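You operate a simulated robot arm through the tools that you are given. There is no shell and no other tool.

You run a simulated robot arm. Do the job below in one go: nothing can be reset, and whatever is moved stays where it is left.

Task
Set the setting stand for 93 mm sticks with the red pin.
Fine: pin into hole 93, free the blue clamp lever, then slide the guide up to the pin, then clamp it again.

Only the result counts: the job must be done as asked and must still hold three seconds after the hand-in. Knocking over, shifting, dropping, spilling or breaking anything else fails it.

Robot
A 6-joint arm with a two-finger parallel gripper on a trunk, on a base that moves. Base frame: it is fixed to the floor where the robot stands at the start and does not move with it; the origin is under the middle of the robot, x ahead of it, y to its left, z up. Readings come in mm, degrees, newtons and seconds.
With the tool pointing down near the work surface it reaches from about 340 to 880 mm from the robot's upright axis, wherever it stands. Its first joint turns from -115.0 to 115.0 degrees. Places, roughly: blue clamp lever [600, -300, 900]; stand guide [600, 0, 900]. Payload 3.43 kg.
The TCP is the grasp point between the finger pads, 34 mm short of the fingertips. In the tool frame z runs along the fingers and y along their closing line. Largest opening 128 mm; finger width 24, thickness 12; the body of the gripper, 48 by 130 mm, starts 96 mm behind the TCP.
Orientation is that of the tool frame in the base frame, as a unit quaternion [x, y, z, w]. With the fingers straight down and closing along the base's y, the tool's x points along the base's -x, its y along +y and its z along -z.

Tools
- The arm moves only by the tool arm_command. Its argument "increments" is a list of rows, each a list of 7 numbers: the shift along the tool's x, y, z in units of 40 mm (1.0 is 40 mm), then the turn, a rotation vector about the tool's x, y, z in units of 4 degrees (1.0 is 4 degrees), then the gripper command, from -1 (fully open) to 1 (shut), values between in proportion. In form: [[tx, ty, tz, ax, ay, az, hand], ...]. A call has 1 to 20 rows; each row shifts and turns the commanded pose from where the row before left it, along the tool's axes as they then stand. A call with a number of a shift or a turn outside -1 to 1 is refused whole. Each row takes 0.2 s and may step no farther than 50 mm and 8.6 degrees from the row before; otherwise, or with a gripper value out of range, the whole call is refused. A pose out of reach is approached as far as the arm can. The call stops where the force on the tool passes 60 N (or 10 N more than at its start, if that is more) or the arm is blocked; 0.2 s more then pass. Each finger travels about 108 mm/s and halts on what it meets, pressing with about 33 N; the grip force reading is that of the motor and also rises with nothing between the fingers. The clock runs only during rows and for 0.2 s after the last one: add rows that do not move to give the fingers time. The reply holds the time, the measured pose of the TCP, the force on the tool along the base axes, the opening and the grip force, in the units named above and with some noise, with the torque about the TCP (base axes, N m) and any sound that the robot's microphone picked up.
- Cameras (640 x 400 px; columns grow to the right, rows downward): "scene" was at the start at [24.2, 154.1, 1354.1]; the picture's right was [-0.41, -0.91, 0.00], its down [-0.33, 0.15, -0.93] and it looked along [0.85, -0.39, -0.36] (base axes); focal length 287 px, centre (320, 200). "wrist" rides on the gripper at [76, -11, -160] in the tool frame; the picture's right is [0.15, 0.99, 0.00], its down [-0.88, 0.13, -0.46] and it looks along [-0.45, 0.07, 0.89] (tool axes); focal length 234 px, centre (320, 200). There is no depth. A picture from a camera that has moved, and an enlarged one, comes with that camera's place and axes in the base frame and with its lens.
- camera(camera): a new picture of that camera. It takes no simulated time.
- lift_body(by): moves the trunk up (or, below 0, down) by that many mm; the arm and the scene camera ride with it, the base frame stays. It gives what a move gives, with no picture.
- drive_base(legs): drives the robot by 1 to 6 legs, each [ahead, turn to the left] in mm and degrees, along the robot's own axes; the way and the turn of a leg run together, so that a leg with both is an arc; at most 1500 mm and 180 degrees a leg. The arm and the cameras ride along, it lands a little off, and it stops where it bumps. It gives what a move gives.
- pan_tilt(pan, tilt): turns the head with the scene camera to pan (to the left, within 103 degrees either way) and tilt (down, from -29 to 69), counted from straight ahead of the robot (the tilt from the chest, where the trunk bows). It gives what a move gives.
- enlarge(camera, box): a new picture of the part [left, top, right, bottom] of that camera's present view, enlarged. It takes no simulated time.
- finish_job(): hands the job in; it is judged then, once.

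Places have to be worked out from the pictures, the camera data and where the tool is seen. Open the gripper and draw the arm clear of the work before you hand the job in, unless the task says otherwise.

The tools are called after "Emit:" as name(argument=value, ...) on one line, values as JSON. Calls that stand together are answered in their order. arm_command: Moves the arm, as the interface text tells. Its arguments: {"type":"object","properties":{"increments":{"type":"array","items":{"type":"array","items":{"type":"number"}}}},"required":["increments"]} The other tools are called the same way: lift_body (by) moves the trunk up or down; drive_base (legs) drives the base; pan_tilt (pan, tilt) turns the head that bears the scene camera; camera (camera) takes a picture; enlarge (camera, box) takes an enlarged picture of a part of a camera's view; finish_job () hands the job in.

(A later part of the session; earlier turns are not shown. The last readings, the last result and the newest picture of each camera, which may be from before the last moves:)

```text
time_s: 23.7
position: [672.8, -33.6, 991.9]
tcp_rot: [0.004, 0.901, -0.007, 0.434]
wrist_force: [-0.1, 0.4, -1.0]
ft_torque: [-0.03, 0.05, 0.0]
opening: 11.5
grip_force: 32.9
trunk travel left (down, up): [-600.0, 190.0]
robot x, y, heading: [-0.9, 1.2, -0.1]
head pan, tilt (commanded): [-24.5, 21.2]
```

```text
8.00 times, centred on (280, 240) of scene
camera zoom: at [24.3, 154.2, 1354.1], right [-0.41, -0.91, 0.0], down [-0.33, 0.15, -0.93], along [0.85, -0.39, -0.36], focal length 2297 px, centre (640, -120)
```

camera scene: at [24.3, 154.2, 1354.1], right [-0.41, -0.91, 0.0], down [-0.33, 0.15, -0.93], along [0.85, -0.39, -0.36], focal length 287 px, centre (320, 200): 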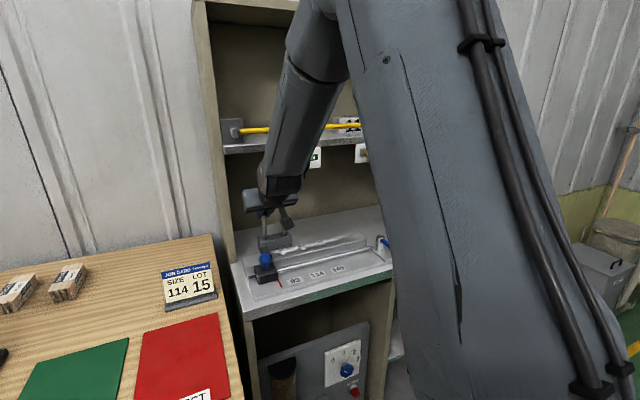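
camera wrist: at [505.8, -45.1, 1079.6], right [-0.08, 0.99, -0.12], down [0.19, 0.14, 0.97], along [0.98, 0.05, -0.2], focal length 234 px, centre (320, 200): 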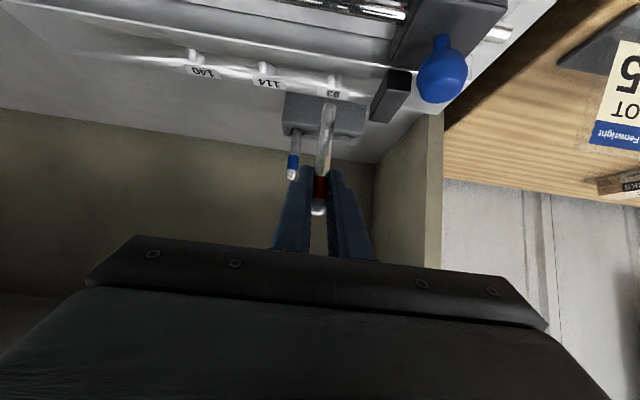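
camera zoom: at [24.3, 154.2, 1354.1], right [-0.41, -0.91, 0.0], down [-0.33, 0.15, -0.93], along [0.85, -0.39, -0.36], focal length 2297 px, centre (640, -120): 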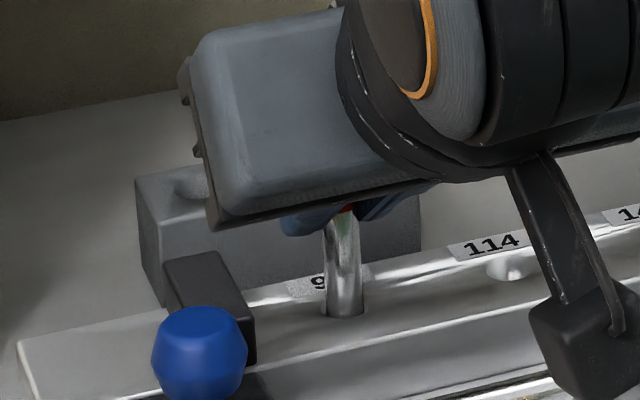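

Still free at about 26 mm depth. I'll continue down in 2 mm steps.

Emit:
arm_command(increments=[[0.0391, 0.0006, 0.0312, 0, 0, 0, 1], [0.0391, 0.0006, 0.0312, 0, 0, 0, 1], [0.0391, 0.0006, 0.0312, 0, 0, 0, 1], [0, 0, 0, 0, 0, 0, 1]])

Emit:
enlarge(camera="wrist", box=[250, 65, 410, 205])

```text
time_s: 24.7
position: [672.8, -35.1, 987.5]
tcp_rot: [0.003, 0.9, -0.006, 0.435]
wrist_force: [-3.9, 1.0, 18.7]
ft_torque: [0.08, 0.09, 0.01]
opening: 11.7
grip_force: 32.8
trunk travel left (down, up): [-600.0, 190.0]
robot x, y, heading: [1.5, 0.4, 0.0]
head pan, tilt (commanded): [-24.5, 21.2]
```

```text
2.86 times, centred on (330, 135) of wrist
camera zoom: at [499.9, -42.8, 1027.1], right [-0.08, 0.99, -0.12], down [0.19, 0.14, 0.97], along [0.98, 0.05, -0.2], focal length 669 px, centre (291, 386)
```

zoom: 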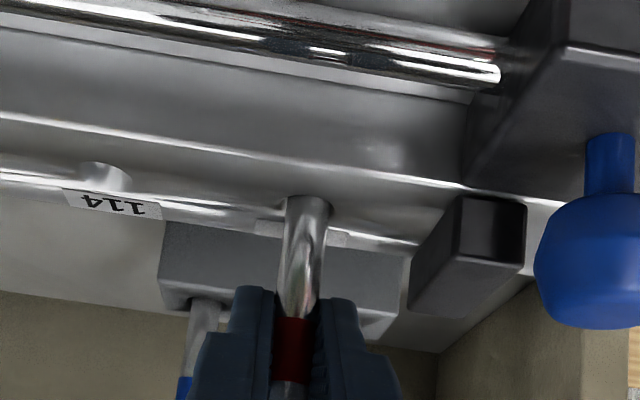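

Contact at 19 N upward: the pin has bottomed in hole 93, about 30 mm deep, the same depth as in its block. I'll open just slightly (to about 28 mm, to miss the guide arm) and back away along the tool axis.

Emit:
arm_command(increments=[[-0.0196, 0, -0.0156, 0, 0, 0, 1], [0, 0, 0, 0, 0, 0, 0.56], [0, 0, 0, 0, 0, 0, 0.56], [0, 0, 0, 0, 0, 0, 0.56]])

Emit:
enlarge(camera="wrist", box=[250, 65, 410, 205])

```text
time_s: 25.7
position: [672.4, -33.8, 986.7]
tcp_rot: [0.003, 0.901, -0.007, 0.435]
wrist_force: [-0.4, 0.3, 0.0]
ft_torque: [-0.01, 0.02, 0.0]
opening: 28.0
grip_force: 0.0
trunk travel left (down, up): [-600.0, 190.0]
robot x, y, heading: [-1.1, -5.1, -0.0]
head pan, tilt (commanded): [-24.5, 21.2]
```

```text
2.86 times, centred on (330, 135) of wrist
camera zoom: at [499.9, -42.9, 1026.7], right [-0.08, 0.99, -0.12], down [0.19, 0.14, 0.97], along [0.98, 0.05, -0.2], focal length 669 px, centre (291, 386)
```

zoom: 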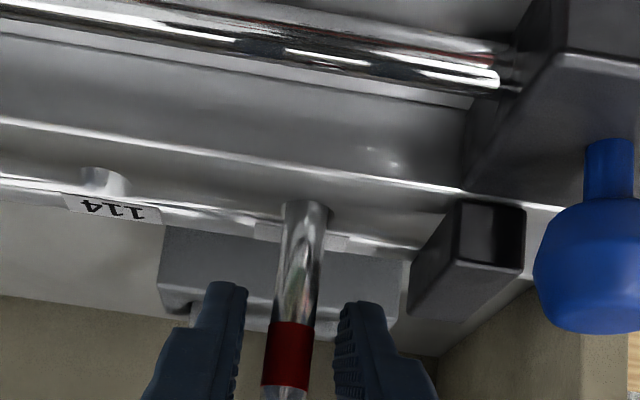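

The pin stands free between the fingers. Retreating 120 mm along the tool axis.

Emit:
arm_command(increments=[[0, 0, -0.6, 0, 0, 0, 0.56], [0, 0, -0.8, 0, 0, 0, 0.56], [0, 0, -0.8, 0, 0, 0, 0.56], [0, 0, -0.8, 0, 0, 0, 0.56], [0, 0, 0, 0, 0, 0, 0.56]])

Emit:
camera(camera="wrist")

Emit:
enlarge(camera="scene", box=[230, 200, 350, 290])

```text
time_s: 26.9
position: [577.9, -32.6, 1060.5]
tcp_rot: [0.002, 0.901, -0.006, 0.434]
wrist_force: [-0.2, 0.2, 0.0]
ft_torque: [0.02, -0.01, -0.04]
opening: 28.2
grip_force: 0.1
trunk travel left (down, up): [-600.0, 190.0]
robot x, y, heading: [0.9, -1.2, -0.2]
head pan, tilt (commanded): [-24.5, 21.2]
```

```text
taken
camera wrist: at [405.8, -40.9, 1102.2], right [-0.08, 0.99, -0.12], down [0.19, 0.14, 0.97], along [0.98, 0.05, -0.2], focal length 234 px, centre (320, 200)
```

wrist: 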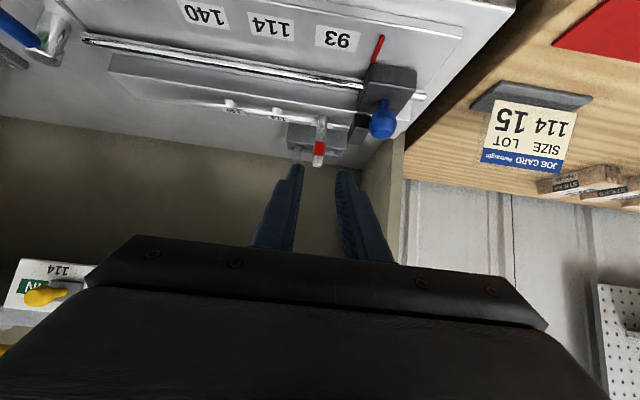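

```text
4.44 times, centred on (290, 245) of scene
camera zoom: at [24.3, 154.2, 1354.1], right [-0.41, -0.91, 0.0], down [-0.33, 0.15, -0.93], along [0.85, -0.39, -0.36], focal length 1276 px, centre (453, 0)
```

zoom: 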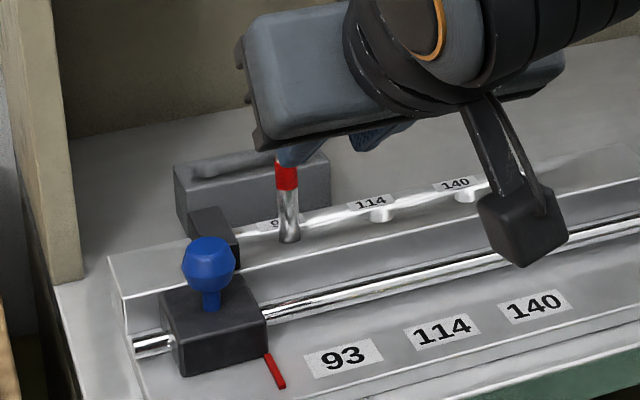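

The red pin stands upright in hole 93. Next is the lever: I'll turn the tool back to vertical, then move over to the lever handle.

Emit:
arm_command(increments=[[0, 0, 0, 0, 0.99, 0, 0.4], [0, 0, 0, 0, 0.99, 0, 0.4], [0, 0, 0, 0, 0.99, 0, 0.4], [0, 0, 0, 0, 0.99, 0, 0.4], [0, 0, 0, 0, 0.99, 0, 0.4], [0, 0, 0, 0, 0.99, 0, 0.4], [0, 0, 0, 0, 0.99, 0, 0.4], [0, 0, 0, 0, 0.99, 0, 0.4], [0, 0, 0, 0, 0.99, 0, 0.4], [0, 0, 0, 0, 0.99, 0, 0.4], [0, 0, 0, 0, 0.99, 0, 0.4], [0, 0, 0, 0, 0.99, 0, 0.4], [0, 0, 0, 0, 0.99, 0, 0.4], [0, 0, 0, 0, 0, 0, 0.4]])

Emit:
camera(camera="wrist")

Emit:
camera(camera="scene")

```text
time_s: 29.9
position: [577.4, -33.5, 1049.9]
tcp_rot: [-0.024, 0.979, 0.048, 0.194]
wrist_force: [-0.5, -0.2, -0.4]
ft_torque: [0.0, 0.01, 0.02]
opening: 38.5
grip_force: 0.0
out of reach, approached as far as the arm can: row 2, 3, 4, 5, 6, 7, 8, 12, 13
trunk travel left (down, up): [-600.0, 190.0]
robot x, y, heading: [1.7, -3.3, -0.1]
head pan, tilt (commanded): [-24.5, 21.2]
```

```text
taken
camera wrist: at [448.3, -62.6, 1166.7], right [-0.2, 0.98, 0.03], down [0.63, 0.11, 0.77], along [0.75, 0.17, -0.64], focal length 234 px, centre (320, 200)
```

wrist: 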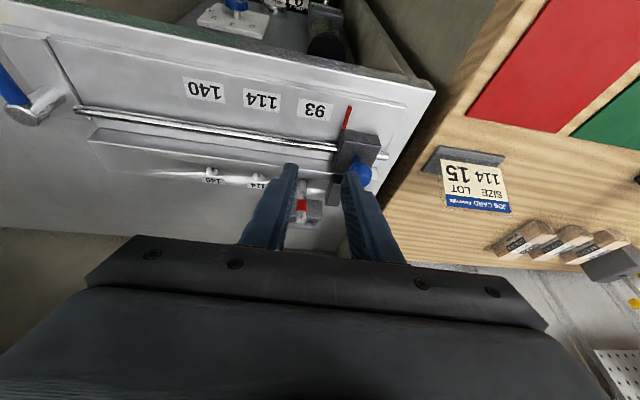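

```text
taken
camera scene: at [24.2, 154.2, 1354.1], right [-0.41, -0.91, 0.0], down [-0.33, 0.15, -0.93], along [0.85, -0.39, -0.36], focal length 287 px, centre (320, 200)
```

scene: 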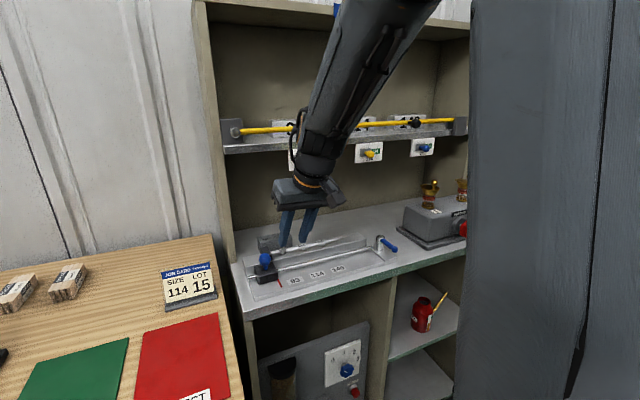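

The tilt-back hit a reach limit partway (about 22° of tilt left) but nothing was touched. I'll move out to the right and slightly up, towards where the vertical pose was reachable before, then finish levelling.

Emit:
arm_command(increments=[[0.138, -0.6, -0.302, 0, 0, 0, 0.4], [0.138, -0.97, -0.302, 0, 0, 0, 0.4], [0.138, -0.97, -0.302, 0, 0, 0, 0.4], [0.138, -0.97, -0.302, 0, 0, 0, 0.4], [0.138, -0.97, -0.302, 0, 0, 0, 0.4], [0.138, -0.97, -0.302, 0, 0, 0, 0.4], [0.138, -0.97, -0.302, 0, 0, 0, 0.4], [0, 0, 0, 0, 0, 0, 0.4]])

Emit:
camera(camera="scene")

```text
time_s: 31.7
position: [521.8, -302.4, 1097.1]
tcp_rot: [-0.02, 0.982, 0.03, 0.187]
wrist_force: [0.8, 0.1, 0.3]
ft_torque: [-0.01, 0.01, 0.01]
opening: 38.2
grip_force: 0.2
out of reach, approached as far as the arm can: row 1
trunk travel left (down, up): [-600.0, 190.0]
robot x, y, heading: [-3.1, -0.7, -0.2]
head pan, tilt (commanded): [-24.5, 21.2]
```

```text
taken
camera scene: at [24.2, 154.1, 1354.1], right [-0.41, -0.91, 0.0], down [-0.33, 0.15, -0.93], along [0.85, -0.39, -0.36], focal length 287 px, centre (320, 200)
```

scene: 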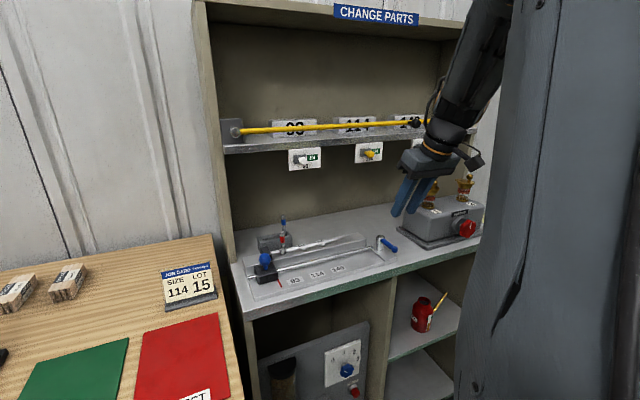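

There is still about 22° of tilt. I'll level the tool here with the computed correction about the tool axes.

Emit:
arm_command(increments=[[0, 0, 0, 0.144, 0.898, 0.096, 0.4], [0, 0, 0, 0.144, 0.898, 0.096, 0.4], [0, 0, 0, 0.144, 0.898, 0.096, 0.4], [0, 0, 0, 0.144, 0.898, 0.096, 0.4], [0, 0, 0, 0.144, 0.898, 0.096, 0.4], [0, 0, 0, 0.144, 0.898, 0.096, 0.4], [0, 0, 0, 0, 0, 0, 0.4]])

Emit:
camera(camera="wrist")

Emit:
enlarge(camera="scene", box=[340, 140, 460, 280])

```text
time_s: 33.3
position: [517.2, -305.7, 1090.1]
tcp_rot: [-0.015, 0.99, 0.031, 0.139]
wrist_force: [0.3, -0.7, 0.0]
ft_torque: [-0.03, 0.03, -0.03]
opening: 38.3
grip_force: 0.1
out of reach, approached as far as the arm can: row 2, 3, 4, 5, 6
trunk travel left (down, up): [-600.0, 190.0]
robot x, y, heading: [2.1, -4.1, 0.1]
head pan, tilt (commanded): [-24.5, 21.2]
```

```text
taken
camera wrist: at [401.5, -327.4, 1222.0], right [-0.18, 0.98, 0.02], down [0.72, 0.12, 0.69], along [0.67, 0.13, -0.73], focal length 234 px, centre (320, 200)
```

wrist: 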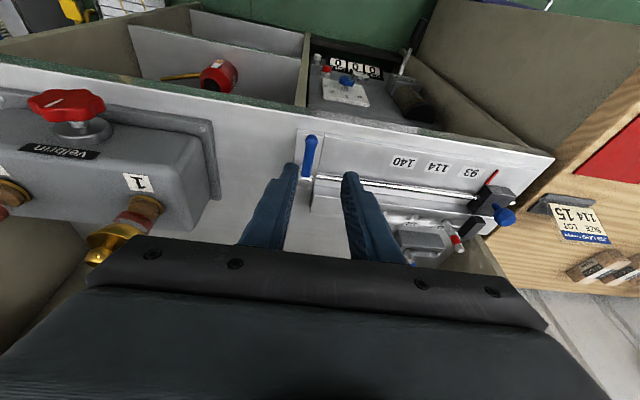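

```text
2.86 times, centred on (400, 210) of scene
camera zoom: at [24.2, 154.1, 1354.1], right [-0.41, -0.91, 0.0], down [-0.33, 0.15, -0.93], along [0.85, -0.39, -0.36], focal length 820 px, centre (91, 171)
```

zoom: 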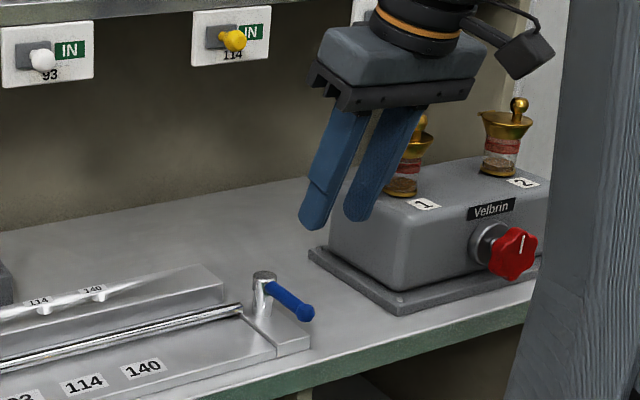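

Reaching vertical is being blocked as the wrist lines up with the forearm, so this is most likely a wrist singularity. I'll go around it: first tilt sideways a little about the tool x axis and see what the arm reaches.

Emit:
arm_command(increments=[[0, 0, 0, 1, 0, 0, 0.4], [0, 0, 0, 1, 0, 0, 0.4], [0, 0, 0, 1, 0, 0, 0.4], [0, 0, 0, 1, 0, 0, 0.4], [0, 0, 0, 0, 0, 0, 0.4]])

```text
time_s: 34.5
position: [507.1, -314.0, 1075.1]
tcp_rot: [-0.008, 0.985, -0.014, 0.17]
wrist_force: [-0.6, -0.4, 0.1]
ft_torque: [-0.02, -0.01, 0.02]
opening: 38.4
grip_force: 0.0
out of reach, approached as far as the arm can: row 1, 2, 3, 4
trunk travel left (down, up): [-600.0, 190.0]
robot x, y, heading: [-1.0, -2.3, 0.2]
head pan, tilt (commanded): [-24.5, 21.2]
```

The arm still resists there. I'll look at the posture before choosing a way out.

Emit:
camera(camera="scene")

Emit:
camera(camera="wrist")

```text
taken
camera scene: at [24.2, 154.1, 1354.1], right [-0.41, -0.91, 0.0], down [-0.33, 0.15, -0.93], along [0.85, -0.39, -0.36], focal length 287 px, centre (320, 200)
```

scene: 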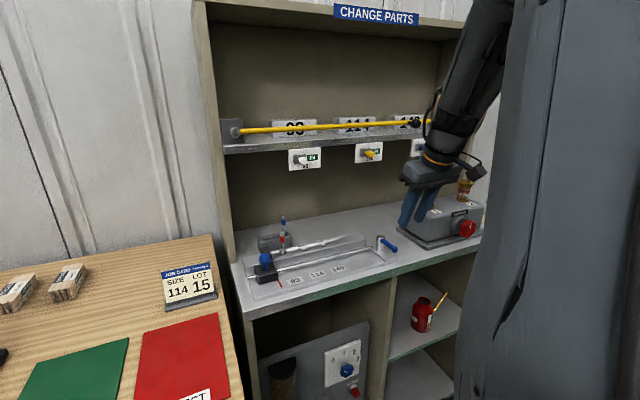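

```text
taken
camera wrist: at [381.5, -321.5, 1201.4], right [-0.15, 0.99, -0.08], down [0.68, 0.16, 0.72], along [0.72, 0.05, -0.69], focal length 234 px, centre (320, 200)
```

wrist: 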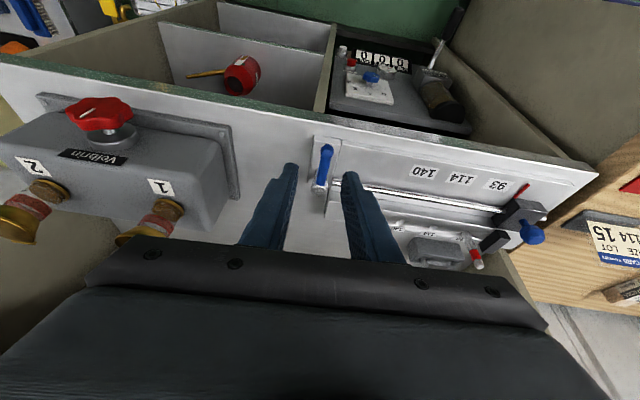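

I judge that the wrist passed its straight position on the wrong branch while I was un-tilting off the arm's plane. To undo that, I'll tilt forward again here in free space, then return to the arm's centre plane and level there.

Emit:
arm_command(increments=[[0, 0, -0.5, 0, -0.8, 0, 0.4], [0, 0, -0.5, 0, -0.8, 0, 0.4], [0, 0, 0, 0, -0.9, 0, 0.4], [0, 0, 0, 0, -0.9, 0, 0.4], [0, 0, 0, 0, -0.9, 0, 0.4], [0, 0, 0, 0, -0.9, 0, 0.4], [0, 0, 0, 0, -0.9, 0, 0.4], [0, 0, 0, 0, -0.9, 0, 0.4], [0, 0, 0, 0, -0.9, 0, 0.4], [0, 0, 0, 0, 0, 0, 0.4]])

Emit:
camera(camera="scene")

```text
time_s: 36.7
position: [491.9, -313.0, 1112.4]
tcp_rot: [-0.011, 0.902, -0.011, 0.431]
wrist_force: [0.5, -0.6, 0.2]
ft_torque: [0.0, -0.01, 0.03]
opening: 38.6
grip_force: 0.0
trunk travel left (down, up): [-600.0, 190.0]
robot x, y, heading: [-0.2, -3.5, -0.1]
head pan, tilt (commanded): [-24.5, 21.2]
```

```text
taken
camera scene: at [24.2, 154.1, 1354.1], right [-0.41, -0.91, 0.0], down [-0.33, 0.15, -0.93], along [0.85, -0.39, -0.36], focal length 287 px, centre (320, 200)
```

scene: 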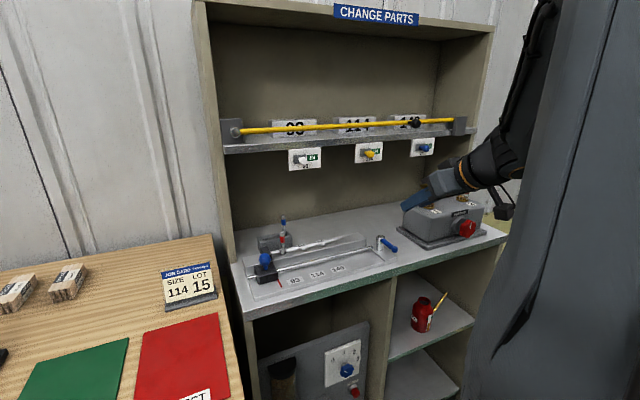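

No limits were hit. Now I'll move back to the centre plane (y about -8), a bit higher, keeping this tilt.

Emit:
arm_command(increments=[[-0.164, 0.948, -0.04, 0, 0, 0, 0.4], [-0.164, 0.948, -0.04, 0, 0, 0, 0.4], [-0.164, 0.948, -0.04, 0, 0, 0, 0.4], [-0.164, 0.948, -0.04, 0, 0, 0, 0.4], [-0.164, 0.948, -0.04, 0, 0, 0, 0.4], [-0.164, 0.948, -0.04, 0, 0, 0, 0.4], [-0.164, 0.948, -0.04, 0, 0, 0, 0.4], [-0.164, 0.948, -0.04, 0, 0, 0, 0.4], [0, 0, 0, 0, 0, 0, 0.4]])

Emit:
camera(camera="scene")

```text
time_s: 38.7
position: [529.5, -13.4, 1142.5]
tcp_rot: [-0.013, 0.901, -0.009, 0.433]
wrist_force: [-1.3, -0.2, -0.2]
ft_torque: [-0.03, 0.03, 0.0]
opening: 38.5
grip_force: 0.1
out of reach, approached as far as the arm can: row 6, 7, 8
trunk travel left (down, up): [-600.0, 190.0]
robot x, y, heading: [0.1, -1.8, -0.1]
head pan, tilt (commanded): [-24.5, 21.2]
```

```text
taken
camera scene: at [24.2, 154.1, 1354.1], right [-0.41, -0.91, 0.0], down [-0.33, 0.15, -0.93], along [0.85, -0.39, -0.36], focal length 287 px, centre (320, 200)
```

scene: 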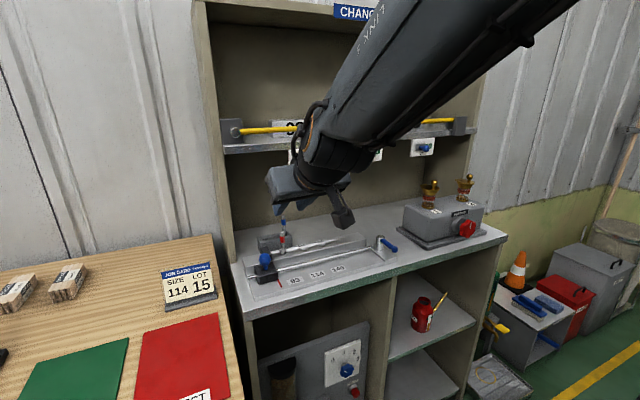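

The arm is near the straight-wrist position again. I'll tilt a further 16° forward here to get well beyond it and look at the forearm roll.

Emit:
arm_command(increments=[[0, 0, 0, 0, -0.9, 0, 0.4], [0, 0, 0, 0, -0.9, 0, 0.4], [0, 0, 0, 0, -0.9, 0, 0.4], [0, 0, 0, 0, -0.9, 0, 0.4], [0, 0, 0, 0, 0, 0, 0.4]])

Emit:
camera(camera="scene")

```text
time_s: 39.9
position: [531.1, -2.7, 1140.6]
tcp_rot: [-0.025, 0.892, 0.013, 0.451]
wrist_force: [0.8, -0.3, -0.1]
ft_torque: [0.04, -0.03, -0.01]
opening: 38.5
grip_force: 0.0
out of reach, approached as far as the arm can: row 1, 2, 3, 4
trunk travel left (down, up): [-600.0, 190.0]
robot x, y, heading: [-0.5, -3.4, 0.0]
head pan, tilt (commanded): [-24.5, 21.2]
```

```text
taken
camera scene: at [24.2, 154.2, 1354.1], right [-0.41, -0.91, 0.0], down [-0.33, 0.15, -0.93], along [0.85, -0.39, -0.36], focal length 287 px, centre (320, 200)
```

scene: 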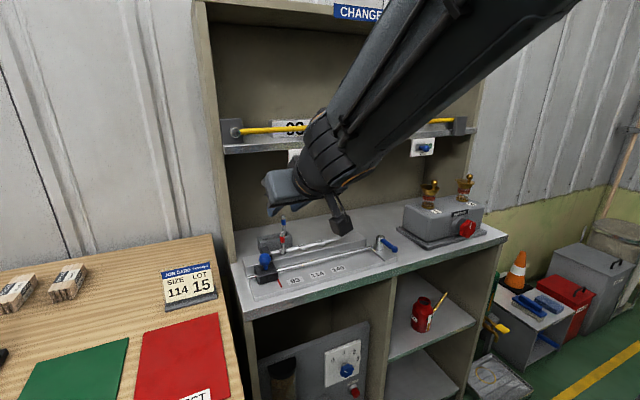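

The forearm is rolling round as hoped, with the wrist straight. I'll continue the forward tilt to let it finish unwinding.

Emit:
arm_command(increments=[[0, 0, 0, 0, -0.9, 0, 0.4], [0, 0, 0, 0, -0.9, 0, 0.4], [0, 0, 0, 0, -0.9, 0, 0.4], [0, 0, 0, 0, -0.9, 0, 0.4], [0, 0, 0, 0, -0.9, 0, 0.4], [0, 0, 0, 0, 0, 0, 0.4]])

Emit:
camera(camera="scene")

```text
time_s: 41.3
position: [538.2, 9.3, 1143.0]
tcp_rot: [-0.032, 0.857, 0.036, 0.514]
wrist_force: [0.6, -0.2, 0.0]
ft_torque: [-0.04, 0.0, 0.0]
opening: 38.4
grip_force: 0.1
out of reach, approached as far as the arm can: row 1, 2, 3, 5
trunk travel left (down, up): [-600.0, 190.0]
robot x, y, heading: [0.3, -1.2, -0.3]
head pan, tilt (commanded): [-24.5, 21.2]
```

```text
taken
camera scene: at [24.2, 154.2, 1354.1], right [-0.41, -0.91, 0.0], down [-0.33, 0.15, -0.93], along [0.85, -0.39, -0.36], focal length 287 px, centre (320, 200)
```

scene: 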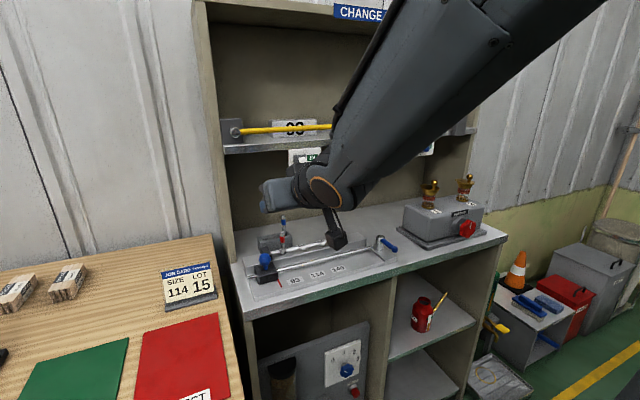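

The wrist is now clearly past straight, with the pitch joint facing sideways as it did originally. I'll square up the orientation (pure pitch) and centre y on the robot's plane before un-tilting.

Emit:
arm_command(increments=[[0, -0.09, 0, 0.45, 0, 0.085, 0.4], [0, -0.09, 0, 0.45, 0, 0.085, 0.4], [0, -0.09, 0, 0.46, 0, 0.085, 0.4], [0, 0, 0, 0, 0, 0, 0.4]])

```text
time_s: 42.3
position: [543.6, -0.0, 1145.4]
tcp_rot: [0.002, 0.851, -0.003, 0.526]
wrist_force: [0.8, -0.4, 0.0]
ft_torque: [-0.03, -0.01, -0.01]
opening: 38.5
grip_force: 0.0
out of reach, approached as far as the arm can: row 1
trunk travel left (down, up): [-600.0, 190.0]
robot x, y, heading: [0.3, -2.5, -0.1]
head pan, tilt (commanded): [-24.5, 21.2]
```

It is squared up at 63° tilt, y = 0. Now I'll un-tilt in 4° steps through the straight position and see whether any row is flagged.

Emit:
arm_command(increments=[[0, 0, 0, 0, 1, 0, 0.4], [0, 0, 0, 0, 1, 0, 0.4], [0, 0, 0, 0, 1, 0, 0.4], [0, 0, 0, 0, 1, 0, 0.4], [0, 0, 0, 0, 1, 0, 0.4], [0, 0, 0, 0, 1, 0, 0.4], [0, 0, 0, 0, 0, 0, 0.4]])

Emit:
camera(camera="scene")

```text
time_s: 43.9
position: [544.8, 2.1, 1146.0]
tcp_rot: [-0.001, 0.93, 0.004, 0.366]
wrist_force: [-0.2, 0.0, -0.4]
ft_torque: [-0.03, -0.02, -0.03]
opening: 38.4
grip_force: 0.0
out of reach, approached as far as the arm can: row 3
trunk travel left (down, up): [-600.0, 190.0]
robot x, y, heading: [-2.3, -0.5, 0.1]
head pan, tilt (commanded): [-24.5, 21.2]
```

```text
taken
camera scene: at [24.2, 154.2, 1354.1], right [-0.41, -0.91, 0.0], down [-0.33, 0.15, -0.93], along [0.85, -0.39, -0.36], focal length 287 px, centre (320, 200)
```

scene: 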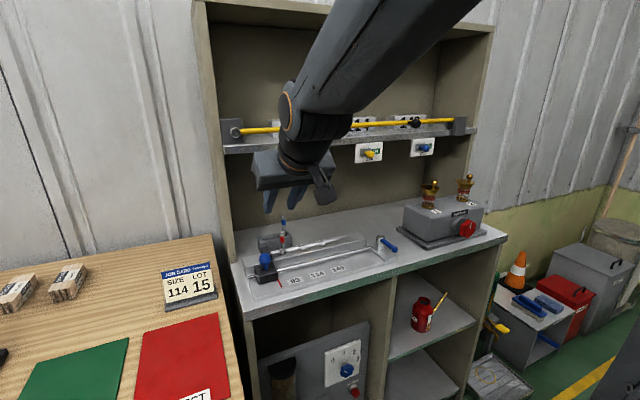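

It crossed into the original branch. I'll continue un-tilting to vertical.

Emit:
arm_command(increments=[[0, 0, 0, 0, 0.975, 0, 0.4], [0, 0, 0, 0, 0.975, 0, 0.4], [0, 0, 0, 0, 0.975, 0, 0.4], [0, 0, 0, 0, 0.975, 0, 0.4], [0, 0, 0, 0, 0.975, 0, 0.4], [0, 0, 0, 0, 0.975, 0, 0.4], [0, 0, 0, 0, 0.975, 0, 0.4], [0, 0, 0, 0, 0.975, 0, 0.4], [0, 0, 0, 0, 0.975, 0, 0.4], [0, 0, 0, 0, 0.975, 0, 0.4], [0, 0, 0, 0, 0.975, 0, 0.4], [0, 0, 0, 0, 0, 0, 0.4]])

```text
time_s: 46.5
position: [544.0, 2.2, 1144.8]
tcp_rot: [-0.003, 1.0, 0.004, 0.0]
wrist_force: [0.2, -0.3, 0.7]
ft_torque: [0.0, -0.01, 0.0]
opening: 38.3
grip_force: 0.0
trunk travel left (down, up): [-600.0, 190.0]
robot x, y, heading: [-0.6, -2.0, -0.0]
head pan, tilt (commanded): [-24.5, 21.2]
```

The tool is vertical again. I'll move over to above the lever handle (568, -306) at z 1060, with the small orientation fix included.

Emit:
arm_command(increments=[[-0.075, -0.9625, 0.2656, 0.058, 0, 0.043, 0.4], [-0.075, -0.9625, 0.2656, 0.058, 0, 0.043, 0.4], [-0.075, -0.9625, 0.2656, 0, 0, 0, 0.4], [-0.075, -0.9625, 0.2656, 0, 0, 0, 0.4], [-0.075, -0.9625, 0.2656, 0, 0, 0, 0.4], [-0.075, -0.9625, 0.2656, 0, 0, 0, 0.4], [-0.075, -0.9625, 0.2656, 0, 0, 0, 0.4], [-0.075, -0.9625, 0.2656, 0, 0, 0, 0.4], [0, 0, 0, 0, 0, 0, 0.4]])

Emit:
camera(camera="wrist")

Emit:
enlarge(camera="wrist", box=[240, 110, 400, 250])

Emit:
enlarge(camera="scene", box=[340, 180, 440, 280])

```text
time_s: 48.5
position: [568.5, -307.5, 1059.7]
tcp_rot: [0.0, 1.0, -0.001, 0.0]
wrist_force: [0.7, -0.5, -0.8]
ft_torque: [0.0, 0.0, 0.0]
opening: 38.4
grip_force: 0.0
trunk travel left (down, up): [-600.0, 190.0]
robot x, y, heading: [1.8, -2.4, 0.2]
head pan, tilt (commanded): [-24.5, 21.2]
```

```text
taken
camera wrist: at [492.9, -317.8, 1220.3], right [-0.15, 0.99, 0.0], down [0.88, 0.13, 0.46], along [0.45, 0.07, -0.89], focal length 234 px, centre (320, 200)
```

wrist: 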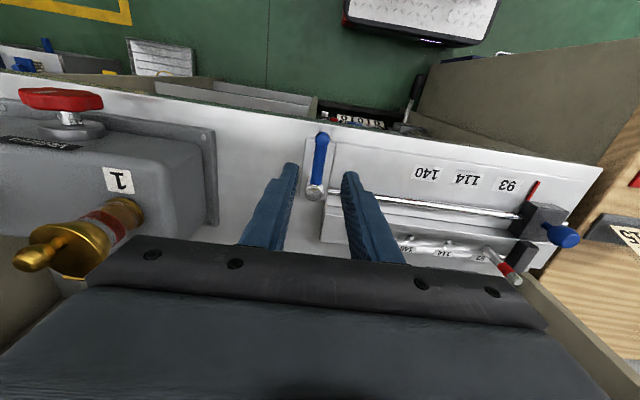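

```text
2.86 times, centred on (320, 180) of wrist
camera zoom: at [492.9, -317.8, 1220.3], right [-0.15, 0.99, 0.0], down [0.88, 0.13, 0.46], along [0.45, 0.07, -0.89], focal length 669 px, centre (320, 257)
```

zoom: 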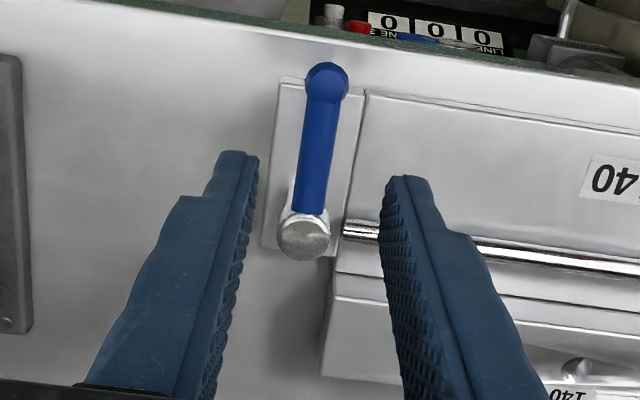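

```text
4.00 times, centred on (390, 230) of scene
camera zoom: at [24.2, 154.1, 1354.1], right [-0.41, -0.91, 0.0], down [-0.33, 0.15, -0.93], along [0.85, -0.39, -0.36], focal length 1149 px, centre (40, 80)
```

zoom: 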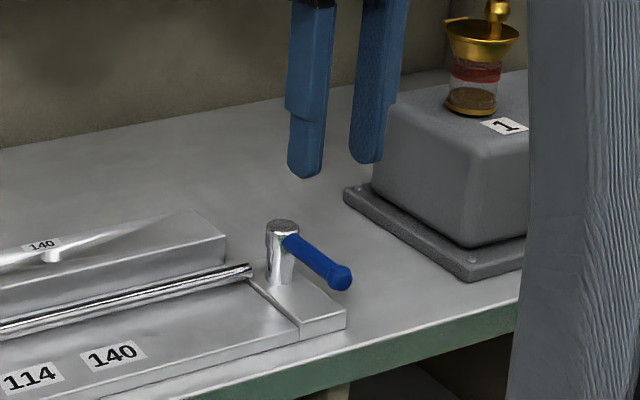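

Lever handle: axis from pivot (616, -306) to ball tip (549, -306.5), z about 953. The open fingers (38 mm) straddle it, so I'll descend to fingertip height of about 935.

Emit:
arm_command(increments=[[0.03, 0.008, 0.757, 0, 0, 0, 0.4], [0.03, 0.008, 0.757, 0, 0, 0, 0.4], [0.03, 0.008, 0.757, 0, 0, 0, 0.4], [0, 0, 0, 0, 0, 0, 0.4]])

Emit:
enlarge(camera="wrist", box=[240, 110, 400, 250])

Emit:
enlarge(camera="scene", box=[340, 180, 440, 280])

```text
time_s: 49.5
position: [566.1, -304.6, 969.6]
tcp_rot: [0.001, 1.0, -0.001, 0.0]
wrist_force: [1.5, -0.7, -0.6]
ft_torque: [-0.03, -0.04, -0.01]
opening: 38.6
grip_force: 0.0
trunk travel left (down, up): [-600.0, 190.0]
robot x, y, heading: [2.5, -2.5, -0.1]
head pan, tilt (commanded): [-24.5, 21.2]
```

```text
2.86 times, centred on (320, 180) of wrist
camera zoom: at [489.2, -315.6, 1129.5], right [-0.15, 0.99, 0.0], down [0.88, 0.13, 0.46], along [0.45, 0.07, -0.89], focal length 669 px, centre (320, 257)
```

zoom: 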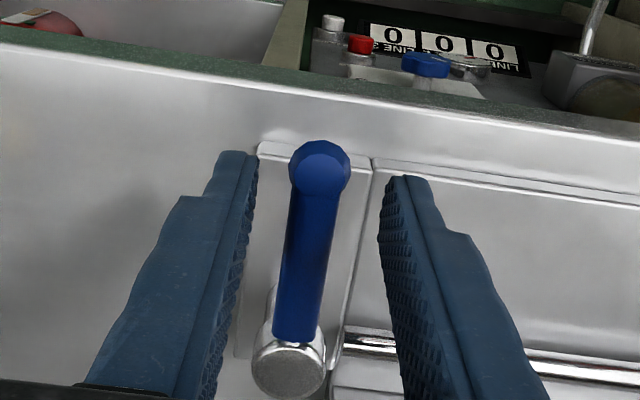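

```text
4.00 times, centred on (390, 230) of scene
camera zoom: at [24.2, 154.1, 1354.1], right [-0.41, -0.91, 0.0], down [-0.33, 0.15, -0.93], along [0.85, -0.39, -0.36], focal length 1149 px, centre (40, 80)
```

zoom: 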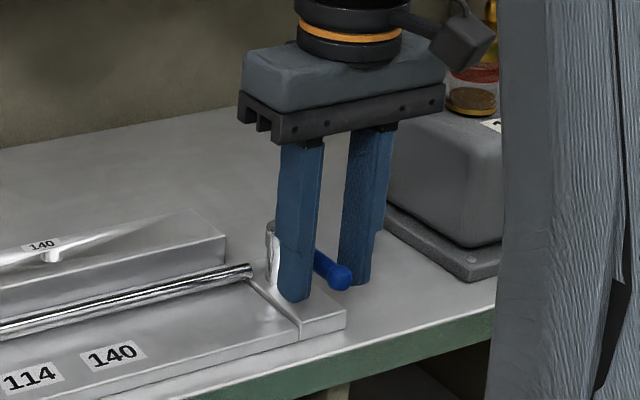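

The fingers straddle the handle cleanly. I'll narrow the gap to about 20 mm centred on it, then probe a small counter-clockwise turn (tip to -y), checking the force.

Emit:
arm_command(increments=[[0, -0.0475, 0, 0, 0, 0, 0.55], [0, 0, 0, 0, 0, 0, 0.69], [0, 0, 0, 0, 0, 0, 0.69]])

Emit:
arm_command(increments=[[-0.003, -0.089, 0, 0, 0, -1, 0.69], [-0.003, -0.089, 0, 0, 0, -1, 0.69], [-0.003, -0.089, 0, 0, 0, -1, 0.69], [0, 0, 0, 0, 0, 0, 0.69]])

Emit:
enlarge(camera="wrist", box=[240, 110, 400, 250])

```text
time_s: 50.3
position: [564.7, -306.6, 969.8]
tcp_rot: [0.001, 1.0, -0.001, 0.0]
wrist_force: [0.5, -0.5, 0.1]
ft_torque: [0.02, 0.02, 0.0]
opening: 19.9
grip_force: 0.1
trunk travel left (down, up): [-600.0, 190.0]
robot x, y, heading: [0.9, -6.7, 0.2]
head pan, tilt (commanded): [-24.5, 21.2]
```

```text
time_s: 51.3
position: [566.8, -316.4, 970.2]
tcp_rot: [-0.105, 0.994, -0.001, 0.0]
wrist_force: [-0.2, 1.3, -0.4]
ft_torque: [-0.05, 0.01, -0.06]
opening: 20.5
grip_force: 0.3
trunk travel left (down, up): [-600.0, 190.0]
robot x, y, heading: [-0.3, -3.3, -0.2]
head pan, tilt (commanded): [-24.5, 21.2]
```

```text
2.86 times, centred on (320, 180) of wrist
camera zoom: at [494.0, -343.0, 1129.9], right [-0.35, 0.94, 0.0], down [0.83, 0.31, 0.46], along [0.43, 0.16, -0.89], focal length 669 px, centre (320, 257)
```

zoom: 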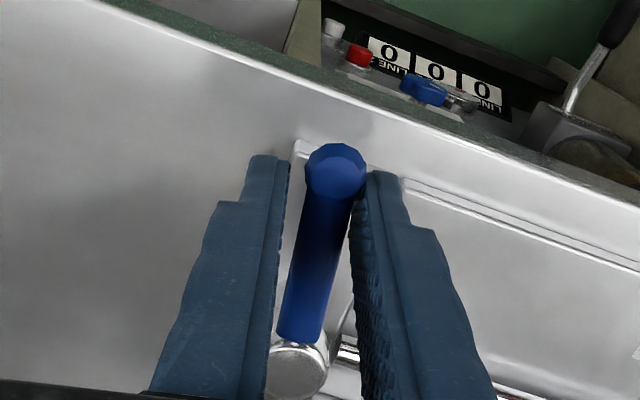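

The lever follows with just over 1 N of force, so counter-clockwise may be the free direction. I'll continue 16° more.

Emit:
arm_command(increments=[[-0.003, -0.089, 0, 0, 0, -1, 0.69], [-0.003, -0.089, 0, 0, 0, -1, 0.69], [-0.003, -0.089, 0, 0, 0, -1, 0.69], [-0.003, -0.089, 0, 0, 0, -1, 0.69], [0, 0, 0, 0, 0, 0, 0.69]])

Emit:
enlarge(camera="wrist", box=[240, 110, 400, 250])

Emit:
enlarge(camera="scene", box=[340, 180, 440, 280])

```text
time_s: 52.5
position: [571.9, -330.3, 970.3]
tcp_rot: [-0.242, 0.97, 0.0, 0.0]
wrist_force: [0.7, 0.3, 0.6]
ft_torque: [-0.02, 0.01, -0.05]
opening: 20.0
grip_force: 0.4
trunk travel left (down, up): [-600.0, 190.0]
robot x, y, heading: [-0.2, -0.7, 0.2]
head pan, tilt (commanded): [-24.5, 21.2]
```

```text
2.86 times, centred on (320, 180) of wrist
camera zoom: at [508.9, -375.4, 1129.8], right [-0.59, 0.8, 0.0], down [0.72, 0.53, 0.46], along [0.37, 0.27, -0.89], focal length 669 px, centre (320, 257)
```

zoom: 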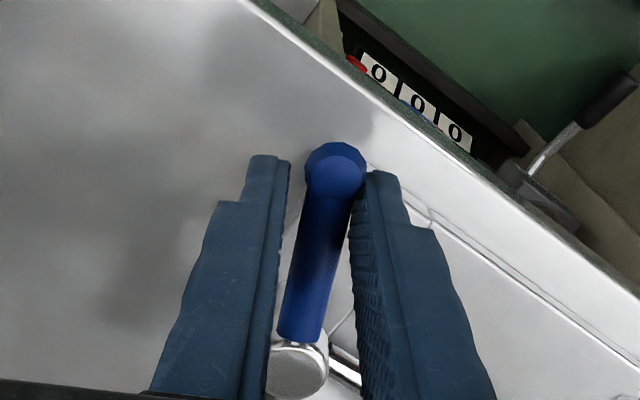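

```text
4.00 times, centred on (390, 230) of scene
camera zoom: at [24.3, 154.1, 1354.1], right [-0.41, -0.91, 0.0], down [-0.33, 0.15, -0.93], along [0.85, -0.39, -0.36], focal length 1149 px, centre (40, 80)
```

zoom: 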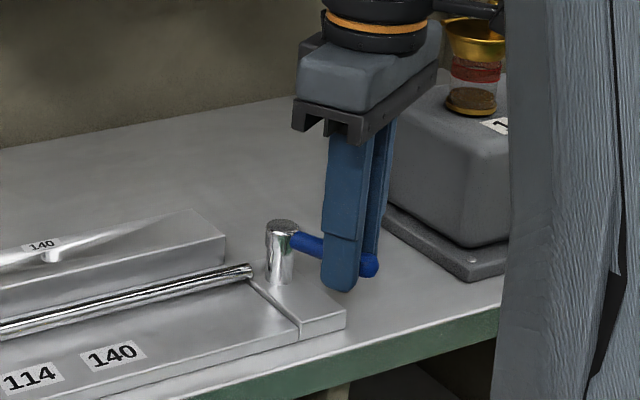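

It turns freely, about 25° so far. I'll carry on counter-clockwise 32° more with the call's force stop as a guard.

Emit:
arm_command(increments=[[-0.003, -0.089, 0, 0, 0, -1, 0.69], [-0.003, -0.089, 0, 0, 0, -1, 0.69], [-0.003, -0.089, 0, 0, 0, -1, 0.69], [-0.003, -0.089, 0, 0, 0, -1, 0.69], [0, 0, 0, 0, 0, 0, 0.69]])

Emit:
arm_command(increments=[[-0.003, -0.089, 0, 0, 0, -1, 0.69], [-0.003, -0.089, 0, 0, 0, -1, 0.69], [-0.003, -0.089, 0, 0, 0, -1, 0.69], [-0.003, -0.089, 0, 0, 0, -1, 0.69], [0, 0, 0, 0, 0, 0, 0.69]])

Emit:
enlarge(camera="wrist", box=[240, 110, 400, 250])

Emit:
enlarge(camera="scene", box=[340, 160, 460, 280])

```text
time_s: 53.7
position: [578.9, -343.9, 970.5]
tcp_rot: [-0.375, 0.927, -0.001, 0.001]
wrist_force: [-0.2, 0.1, 0.2]
ft_torque: [-0.02, 0.02, -0.01]
opening: 20.0
grip_force: 0.3
trunk travel left (down, up): [-600.0, 190.0]
robot x, y, heading: [0.8, -0.4, 0.3]
head pan, tilt (commanded): [-24.5, 21.2]
```

```text
time_s: 54.9
position: [589.8, -351.3, 969.5]
tcp_rot: [-0.5, 0.866, -0.001, 0.001]
wrist_force: [0.3, 0.2, -0.4]
ft_torque: [0.01, -0.03, -0.01]
opening: 19.9
grip_force: 0.2
trunk travel left (down, up): [-600.0, 190.0]
robot x, y, heading: [-3.2, -3.6, 0.1]
head pan, tilt (commanded): [-24.5, 21.2]
```

```text
2.86 times, centred on (320, 180) of wrist
camera zoom: at [562.1, -421.9, 1129.8], right [-0.93, 0.37, 0.0], down [0.33, 0.83, 0.45], along [0.17, 0.42, -0.89], focal length 669 px, centre (320, 257)
```

zoom: 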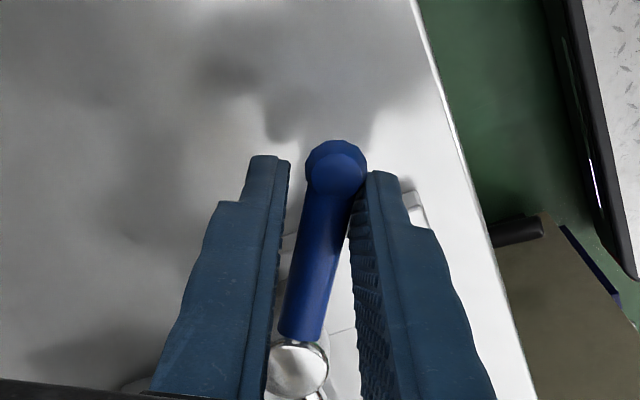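

```text
3.33 times, centred on (400, 220) of scene
camera zoom: at [24.2, 154.1, 1354.1], right [-0.41, -0.91, 0.0], down [-0.33, 0.15, -0.93], along [0.85, -0.39, -0.36], focal length 957 px, centre (53, 133)
```

zoom: 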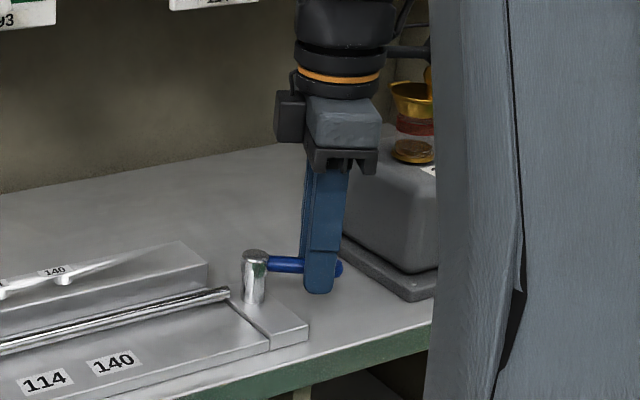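

No resistance at about 53°. I'll continue to about 85° of lever turn.

Emit:
arm_command(increments=[[-0.003, -0.089, 0, 0, 0, -1, 0.69], [-0.003, -0.089, 0, 0, 0, -1, 0.69], [-0.003, -0.089, 0, 0, 0, -1, 0.69], [-0.003, -0.089, 0, 0, 0, -1, 0.69], [0, 0, 0, 0, 0, 0, 0.69]])

Emit:
arm_command(increments=[[-0.003, -0.089, 0, 0, 0, -1, 0.69], [-0.003, -0.089, 0, 0, 0, -1, 0.69], [-0.003, -0.089, 0, 0, 0, -1, 0.69], [-0.003, -0.089, 0, 0, 0, -1, 0.69], [0, 0, 0, 0, 0, 0, 0.69]])

Emit:
enlarge(camera="wrist", box=[240, 110, 400, 250])

Emit:
enlarge(camera="scene", box=[340, 140, 480, 280])

```text
time_s: 56.1
position: [603.7, -358.0, 971.2]
tcp_rot: [-0.616, 0.788, -0.001, 0.001]
wrist_force: [-0.5, 0.7, -0.3]
ft_torque: [0.04, -0.02, -0.04]
opening: 20.0
grip_force: 0.3
trunk travel left (down, up): [-600.0, 190.0]
robot x, y, heading: [3.0, -1.8, -0.3]
head pan, tilt (commanded): [-24.5, 21.2]
```

```text
time_s: 57.3
position: [617.2, -358.2, 969.7]
tcp_rot: [0.719, -0.695, 0.001, 0.0]
wrist_force: [-0.3, -0.7, 0.4]
ft_torque: [-0.01, -0.05, 0.0]
opening: 20.1
grip_force: 0.1
trunk travel left (down, up): [-600.0, 190.0]
robot x, y, heading: [-1.5, 0.9, -0.1]
head pan, tilt (commanded): [-24.5, 21.2]
```

```text
2.86 times, centred on (320, 180) of wrist
camera zoom: at [631.4, -433.0, 1130.3], right [-0.98, -0.18, 0.0], down [-0.16, 0.88, 0.45], along [-0.08, 0.45, -0.89], focal length 669 px, centre (320, 257)
```

zoom: 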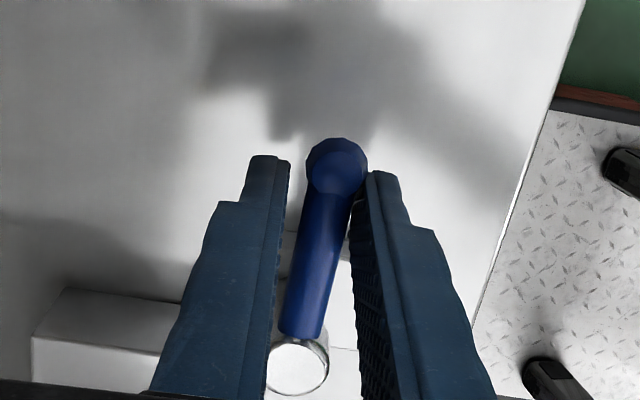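

```text
2.86 times, centred on (410, 210) of scene
camera zoom: at [24.2, 154.1, 1354.1], right [-0.41, -0.91, 0.0], down [-0.33, 0.15, -0.93], along [0.85, -0.39, -0.36], focal length 820 px, centre (63, 171)
```

zoom: 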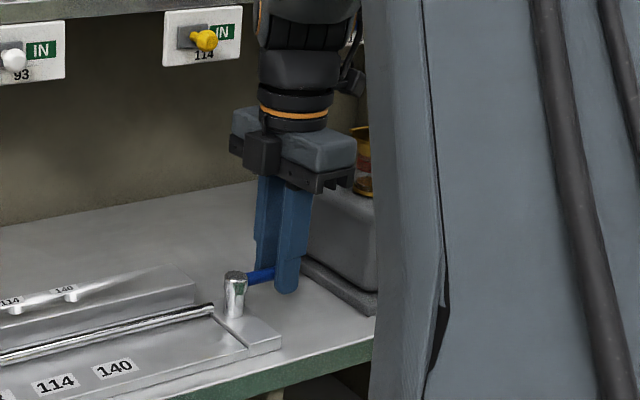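

The lever is around 87° now. I'll try 8° more to see whether there is a stop.

Emit:
arm_command(increments=[[-0.003, -0.089, 0, 0, 0, -1, 0.69], [-0.003, -0.089, 0, 0, 0, -1, 0.69], [0, 0, 0, 0, 0, 0, 0.69]])

Emit:
enlarge(camera="wrist", box=[240, 110, 400, 250])

```text
time_s: 58.1
position: [622.5, -357.1, 968.9]
tcp_rot: [0.766, -0.643, 0.0, 0.0]
wrist_force: [-18.3, 6.5, 0.8]
ft_torque: [0.23, 0.33, -0.34]
opening: 29.6
grip_force: 8.7
trunk travel left (down, up): [-600.0, 190.0]
robot x, y, heading: [-5.7, 2.1, -0.0]
head pan, tilt (commanded): [-24.5, 21.2]
```

```text
2.86 times, centred on (320, 180) of wrist
camera zoom: at [647.5, -429.4, 1129.4], right [-0.95, -0.32, 0.0], down [-0.28, 0.84, 0.46], along [-0.15, 0.43, -0.89], focal length 669 px, centre (320, 257)
```

zoom: 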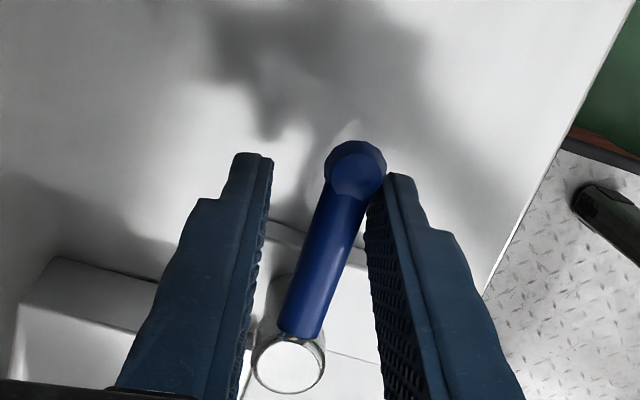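

There is a firm stop (18 N) at about 90°, so the lever has been swung fully to the free end. I'll back off one step, open a little, and lift clear.

Emit:
arm_command(increments=[[-0.003, 0.1, 0, 0, 0, 1, 0.69], [0, 0, 0, 0, 0, 0, 0.45], [0, 0, 0, 0, 0, 0, 0.45], [0, 0, -0.6, 0, 0, 0, 0.45], [0, 0, -0.9, 0, 0, 0, 0.45], [0, 0, -0.9, 0, 0, 0, 0.45], [0, 0, 0, 0, 0, 0, 0.45]])

Emit:
enlarge(camera="wrist", box=[220, 110, 420, 270])

Emit:
enlarge(camera="scene", box=[340, 200, 440, 280])

```text
time_s: 59.7
position: [620.9, -357.6, 1065.2]
tcp_rot: [0.742, -0.67, 0.0, 0.0]
wrist_force: [0.2, 0.0, 0.2]
ft_torque: [0.01, 0.02, -0.02]
opening: 35.1
grip_force: 0.2
trunk travel left (down, up): [-600.0, 190.0]
robot x, y, heading: [2.1, -0.7, -0.1]
head pan, tilt (commanded): [-24.5, 21.2]
```

```text
2.50 times, centred on (320, 190) of wrist
camera zoom: at [639.2, -431.2, 1226.3], right [-0.97, -0.25, 0.0], down [-0.22, 0.86, 0.45], along [-0.11, 0.44, -0.89], focal length 585 px, centre (320, 225)
```

zoom: 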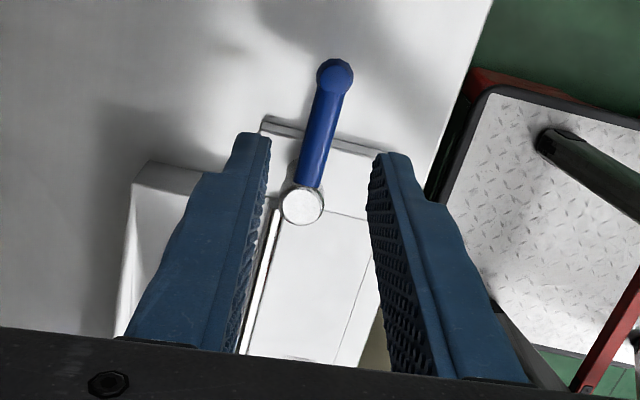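

```text
5.00 times, centred on (390, 240) of scene
camera zoom: at [24.3, 154.1, 1354.1], right [-0.41, -0.91, 0.0], down [-0.33, 0.15, -0.93], along [0.85, -0.39, -0.36], focal length 1436 px, centre (-30, 0)
```

zoom: 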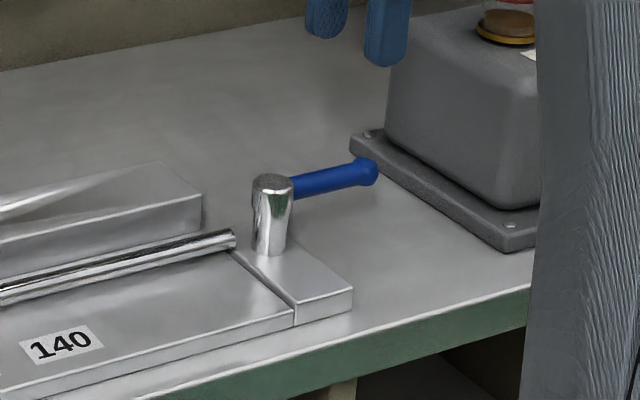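

The lever is at its free stop, pointing -y. The gripper is close to the card above, so I'll first back away 65 mm in -x, then turn the tool back to zero yaw.

Emit:
arm_command(increments=[[-0.08, 0.8, 0, 0, 0, 0, 0.3], [-0.08, 0.8, 0, 0, 0, 0, 0.3], [0, 0, 0, 0, 0, 1, 0.3], [0, 0, 0, 0, 0, 1, 0.3], [0, 0, 0, 0, 0, 1, 0.3], [0, 0, 0, 0, 0, 1, 0.3], [0, 0, 0, 0, 0, 1, 0.3], [0, 0, 0, 0, 0, 1, 0.3], [0, 0, 0, 0, 0, 1, 0.3], [0, 0, 0, 0, 0, 1, 0.3], [0, 0, 0, 0, 0, 1, 0.3], [0, 0, 0, 0, 0, 1, 0.3], [0, 0, 0, 0, 0, 1, 0.3], [0, 0, 0, 0, 0, 1, 0.3], [0, 0, 0, 0, 0, 1, 0.3], [0, 0, 0, 0, 0, 1, 0.3]])

Emit:
arm_command(increments=[[0, 0, 0, 0, 0, 1, 0.3], [0, 0, 0, 0, 0, 1, 0.3], [0, 0, 0, 0, 0, 1, 0.3], [0, 0, 0, 0, 0, 1, 0.3], [0, 0, 0, 0, 0, 1, 0.3], [0, 0, 0, 0, 0, 1, 0.3], [0, 0, 0, 0, 0, 1, 0.3], [0, 0, 0, 0, 0, 1, 0.3], [0, 0, 0, 0, 0, 1, 0.3], [0, 0, 0, 0, 0, 1, 0.3], [0, 0, 0, 0, 0, 0, 0.3]])

```text
time_s: 63.1
position: [555.9, -359.0, 1065.2]
tcp_rot: [-0.341, 0.94, -0.001, 0.0]
wrist_force: [-0.3, -0.1, 1.1]
ft_torque: [0.0, 0.0, 0.0]
opening: 44.7
grip_force: 0.1
trunk travel left (down, up): [-600.0, 190.0]
robot x, y, heading: [0.6, -2.8, 0.0]
head pan, tilt (commanded): [-24.5, 21.2]
```

```text
time_s: 65.5
position: [556.6, -357.3, 1065.8]
tcp_rot: [0.001, 1.0, -0.001, 0.0]
wrist_force: [-0.2, -0.1, -0.8]
ft_torque: [0.02, -0.01, 0.02]
opening: 44.7
grip_force: 0.1
trunk travel left (down, up): [-600.0, 190.0]
robot x, y, heading: [-3.5, -2.8, -0.1]
head pan, tilt (commanded): [-24.5, 21.2]
```

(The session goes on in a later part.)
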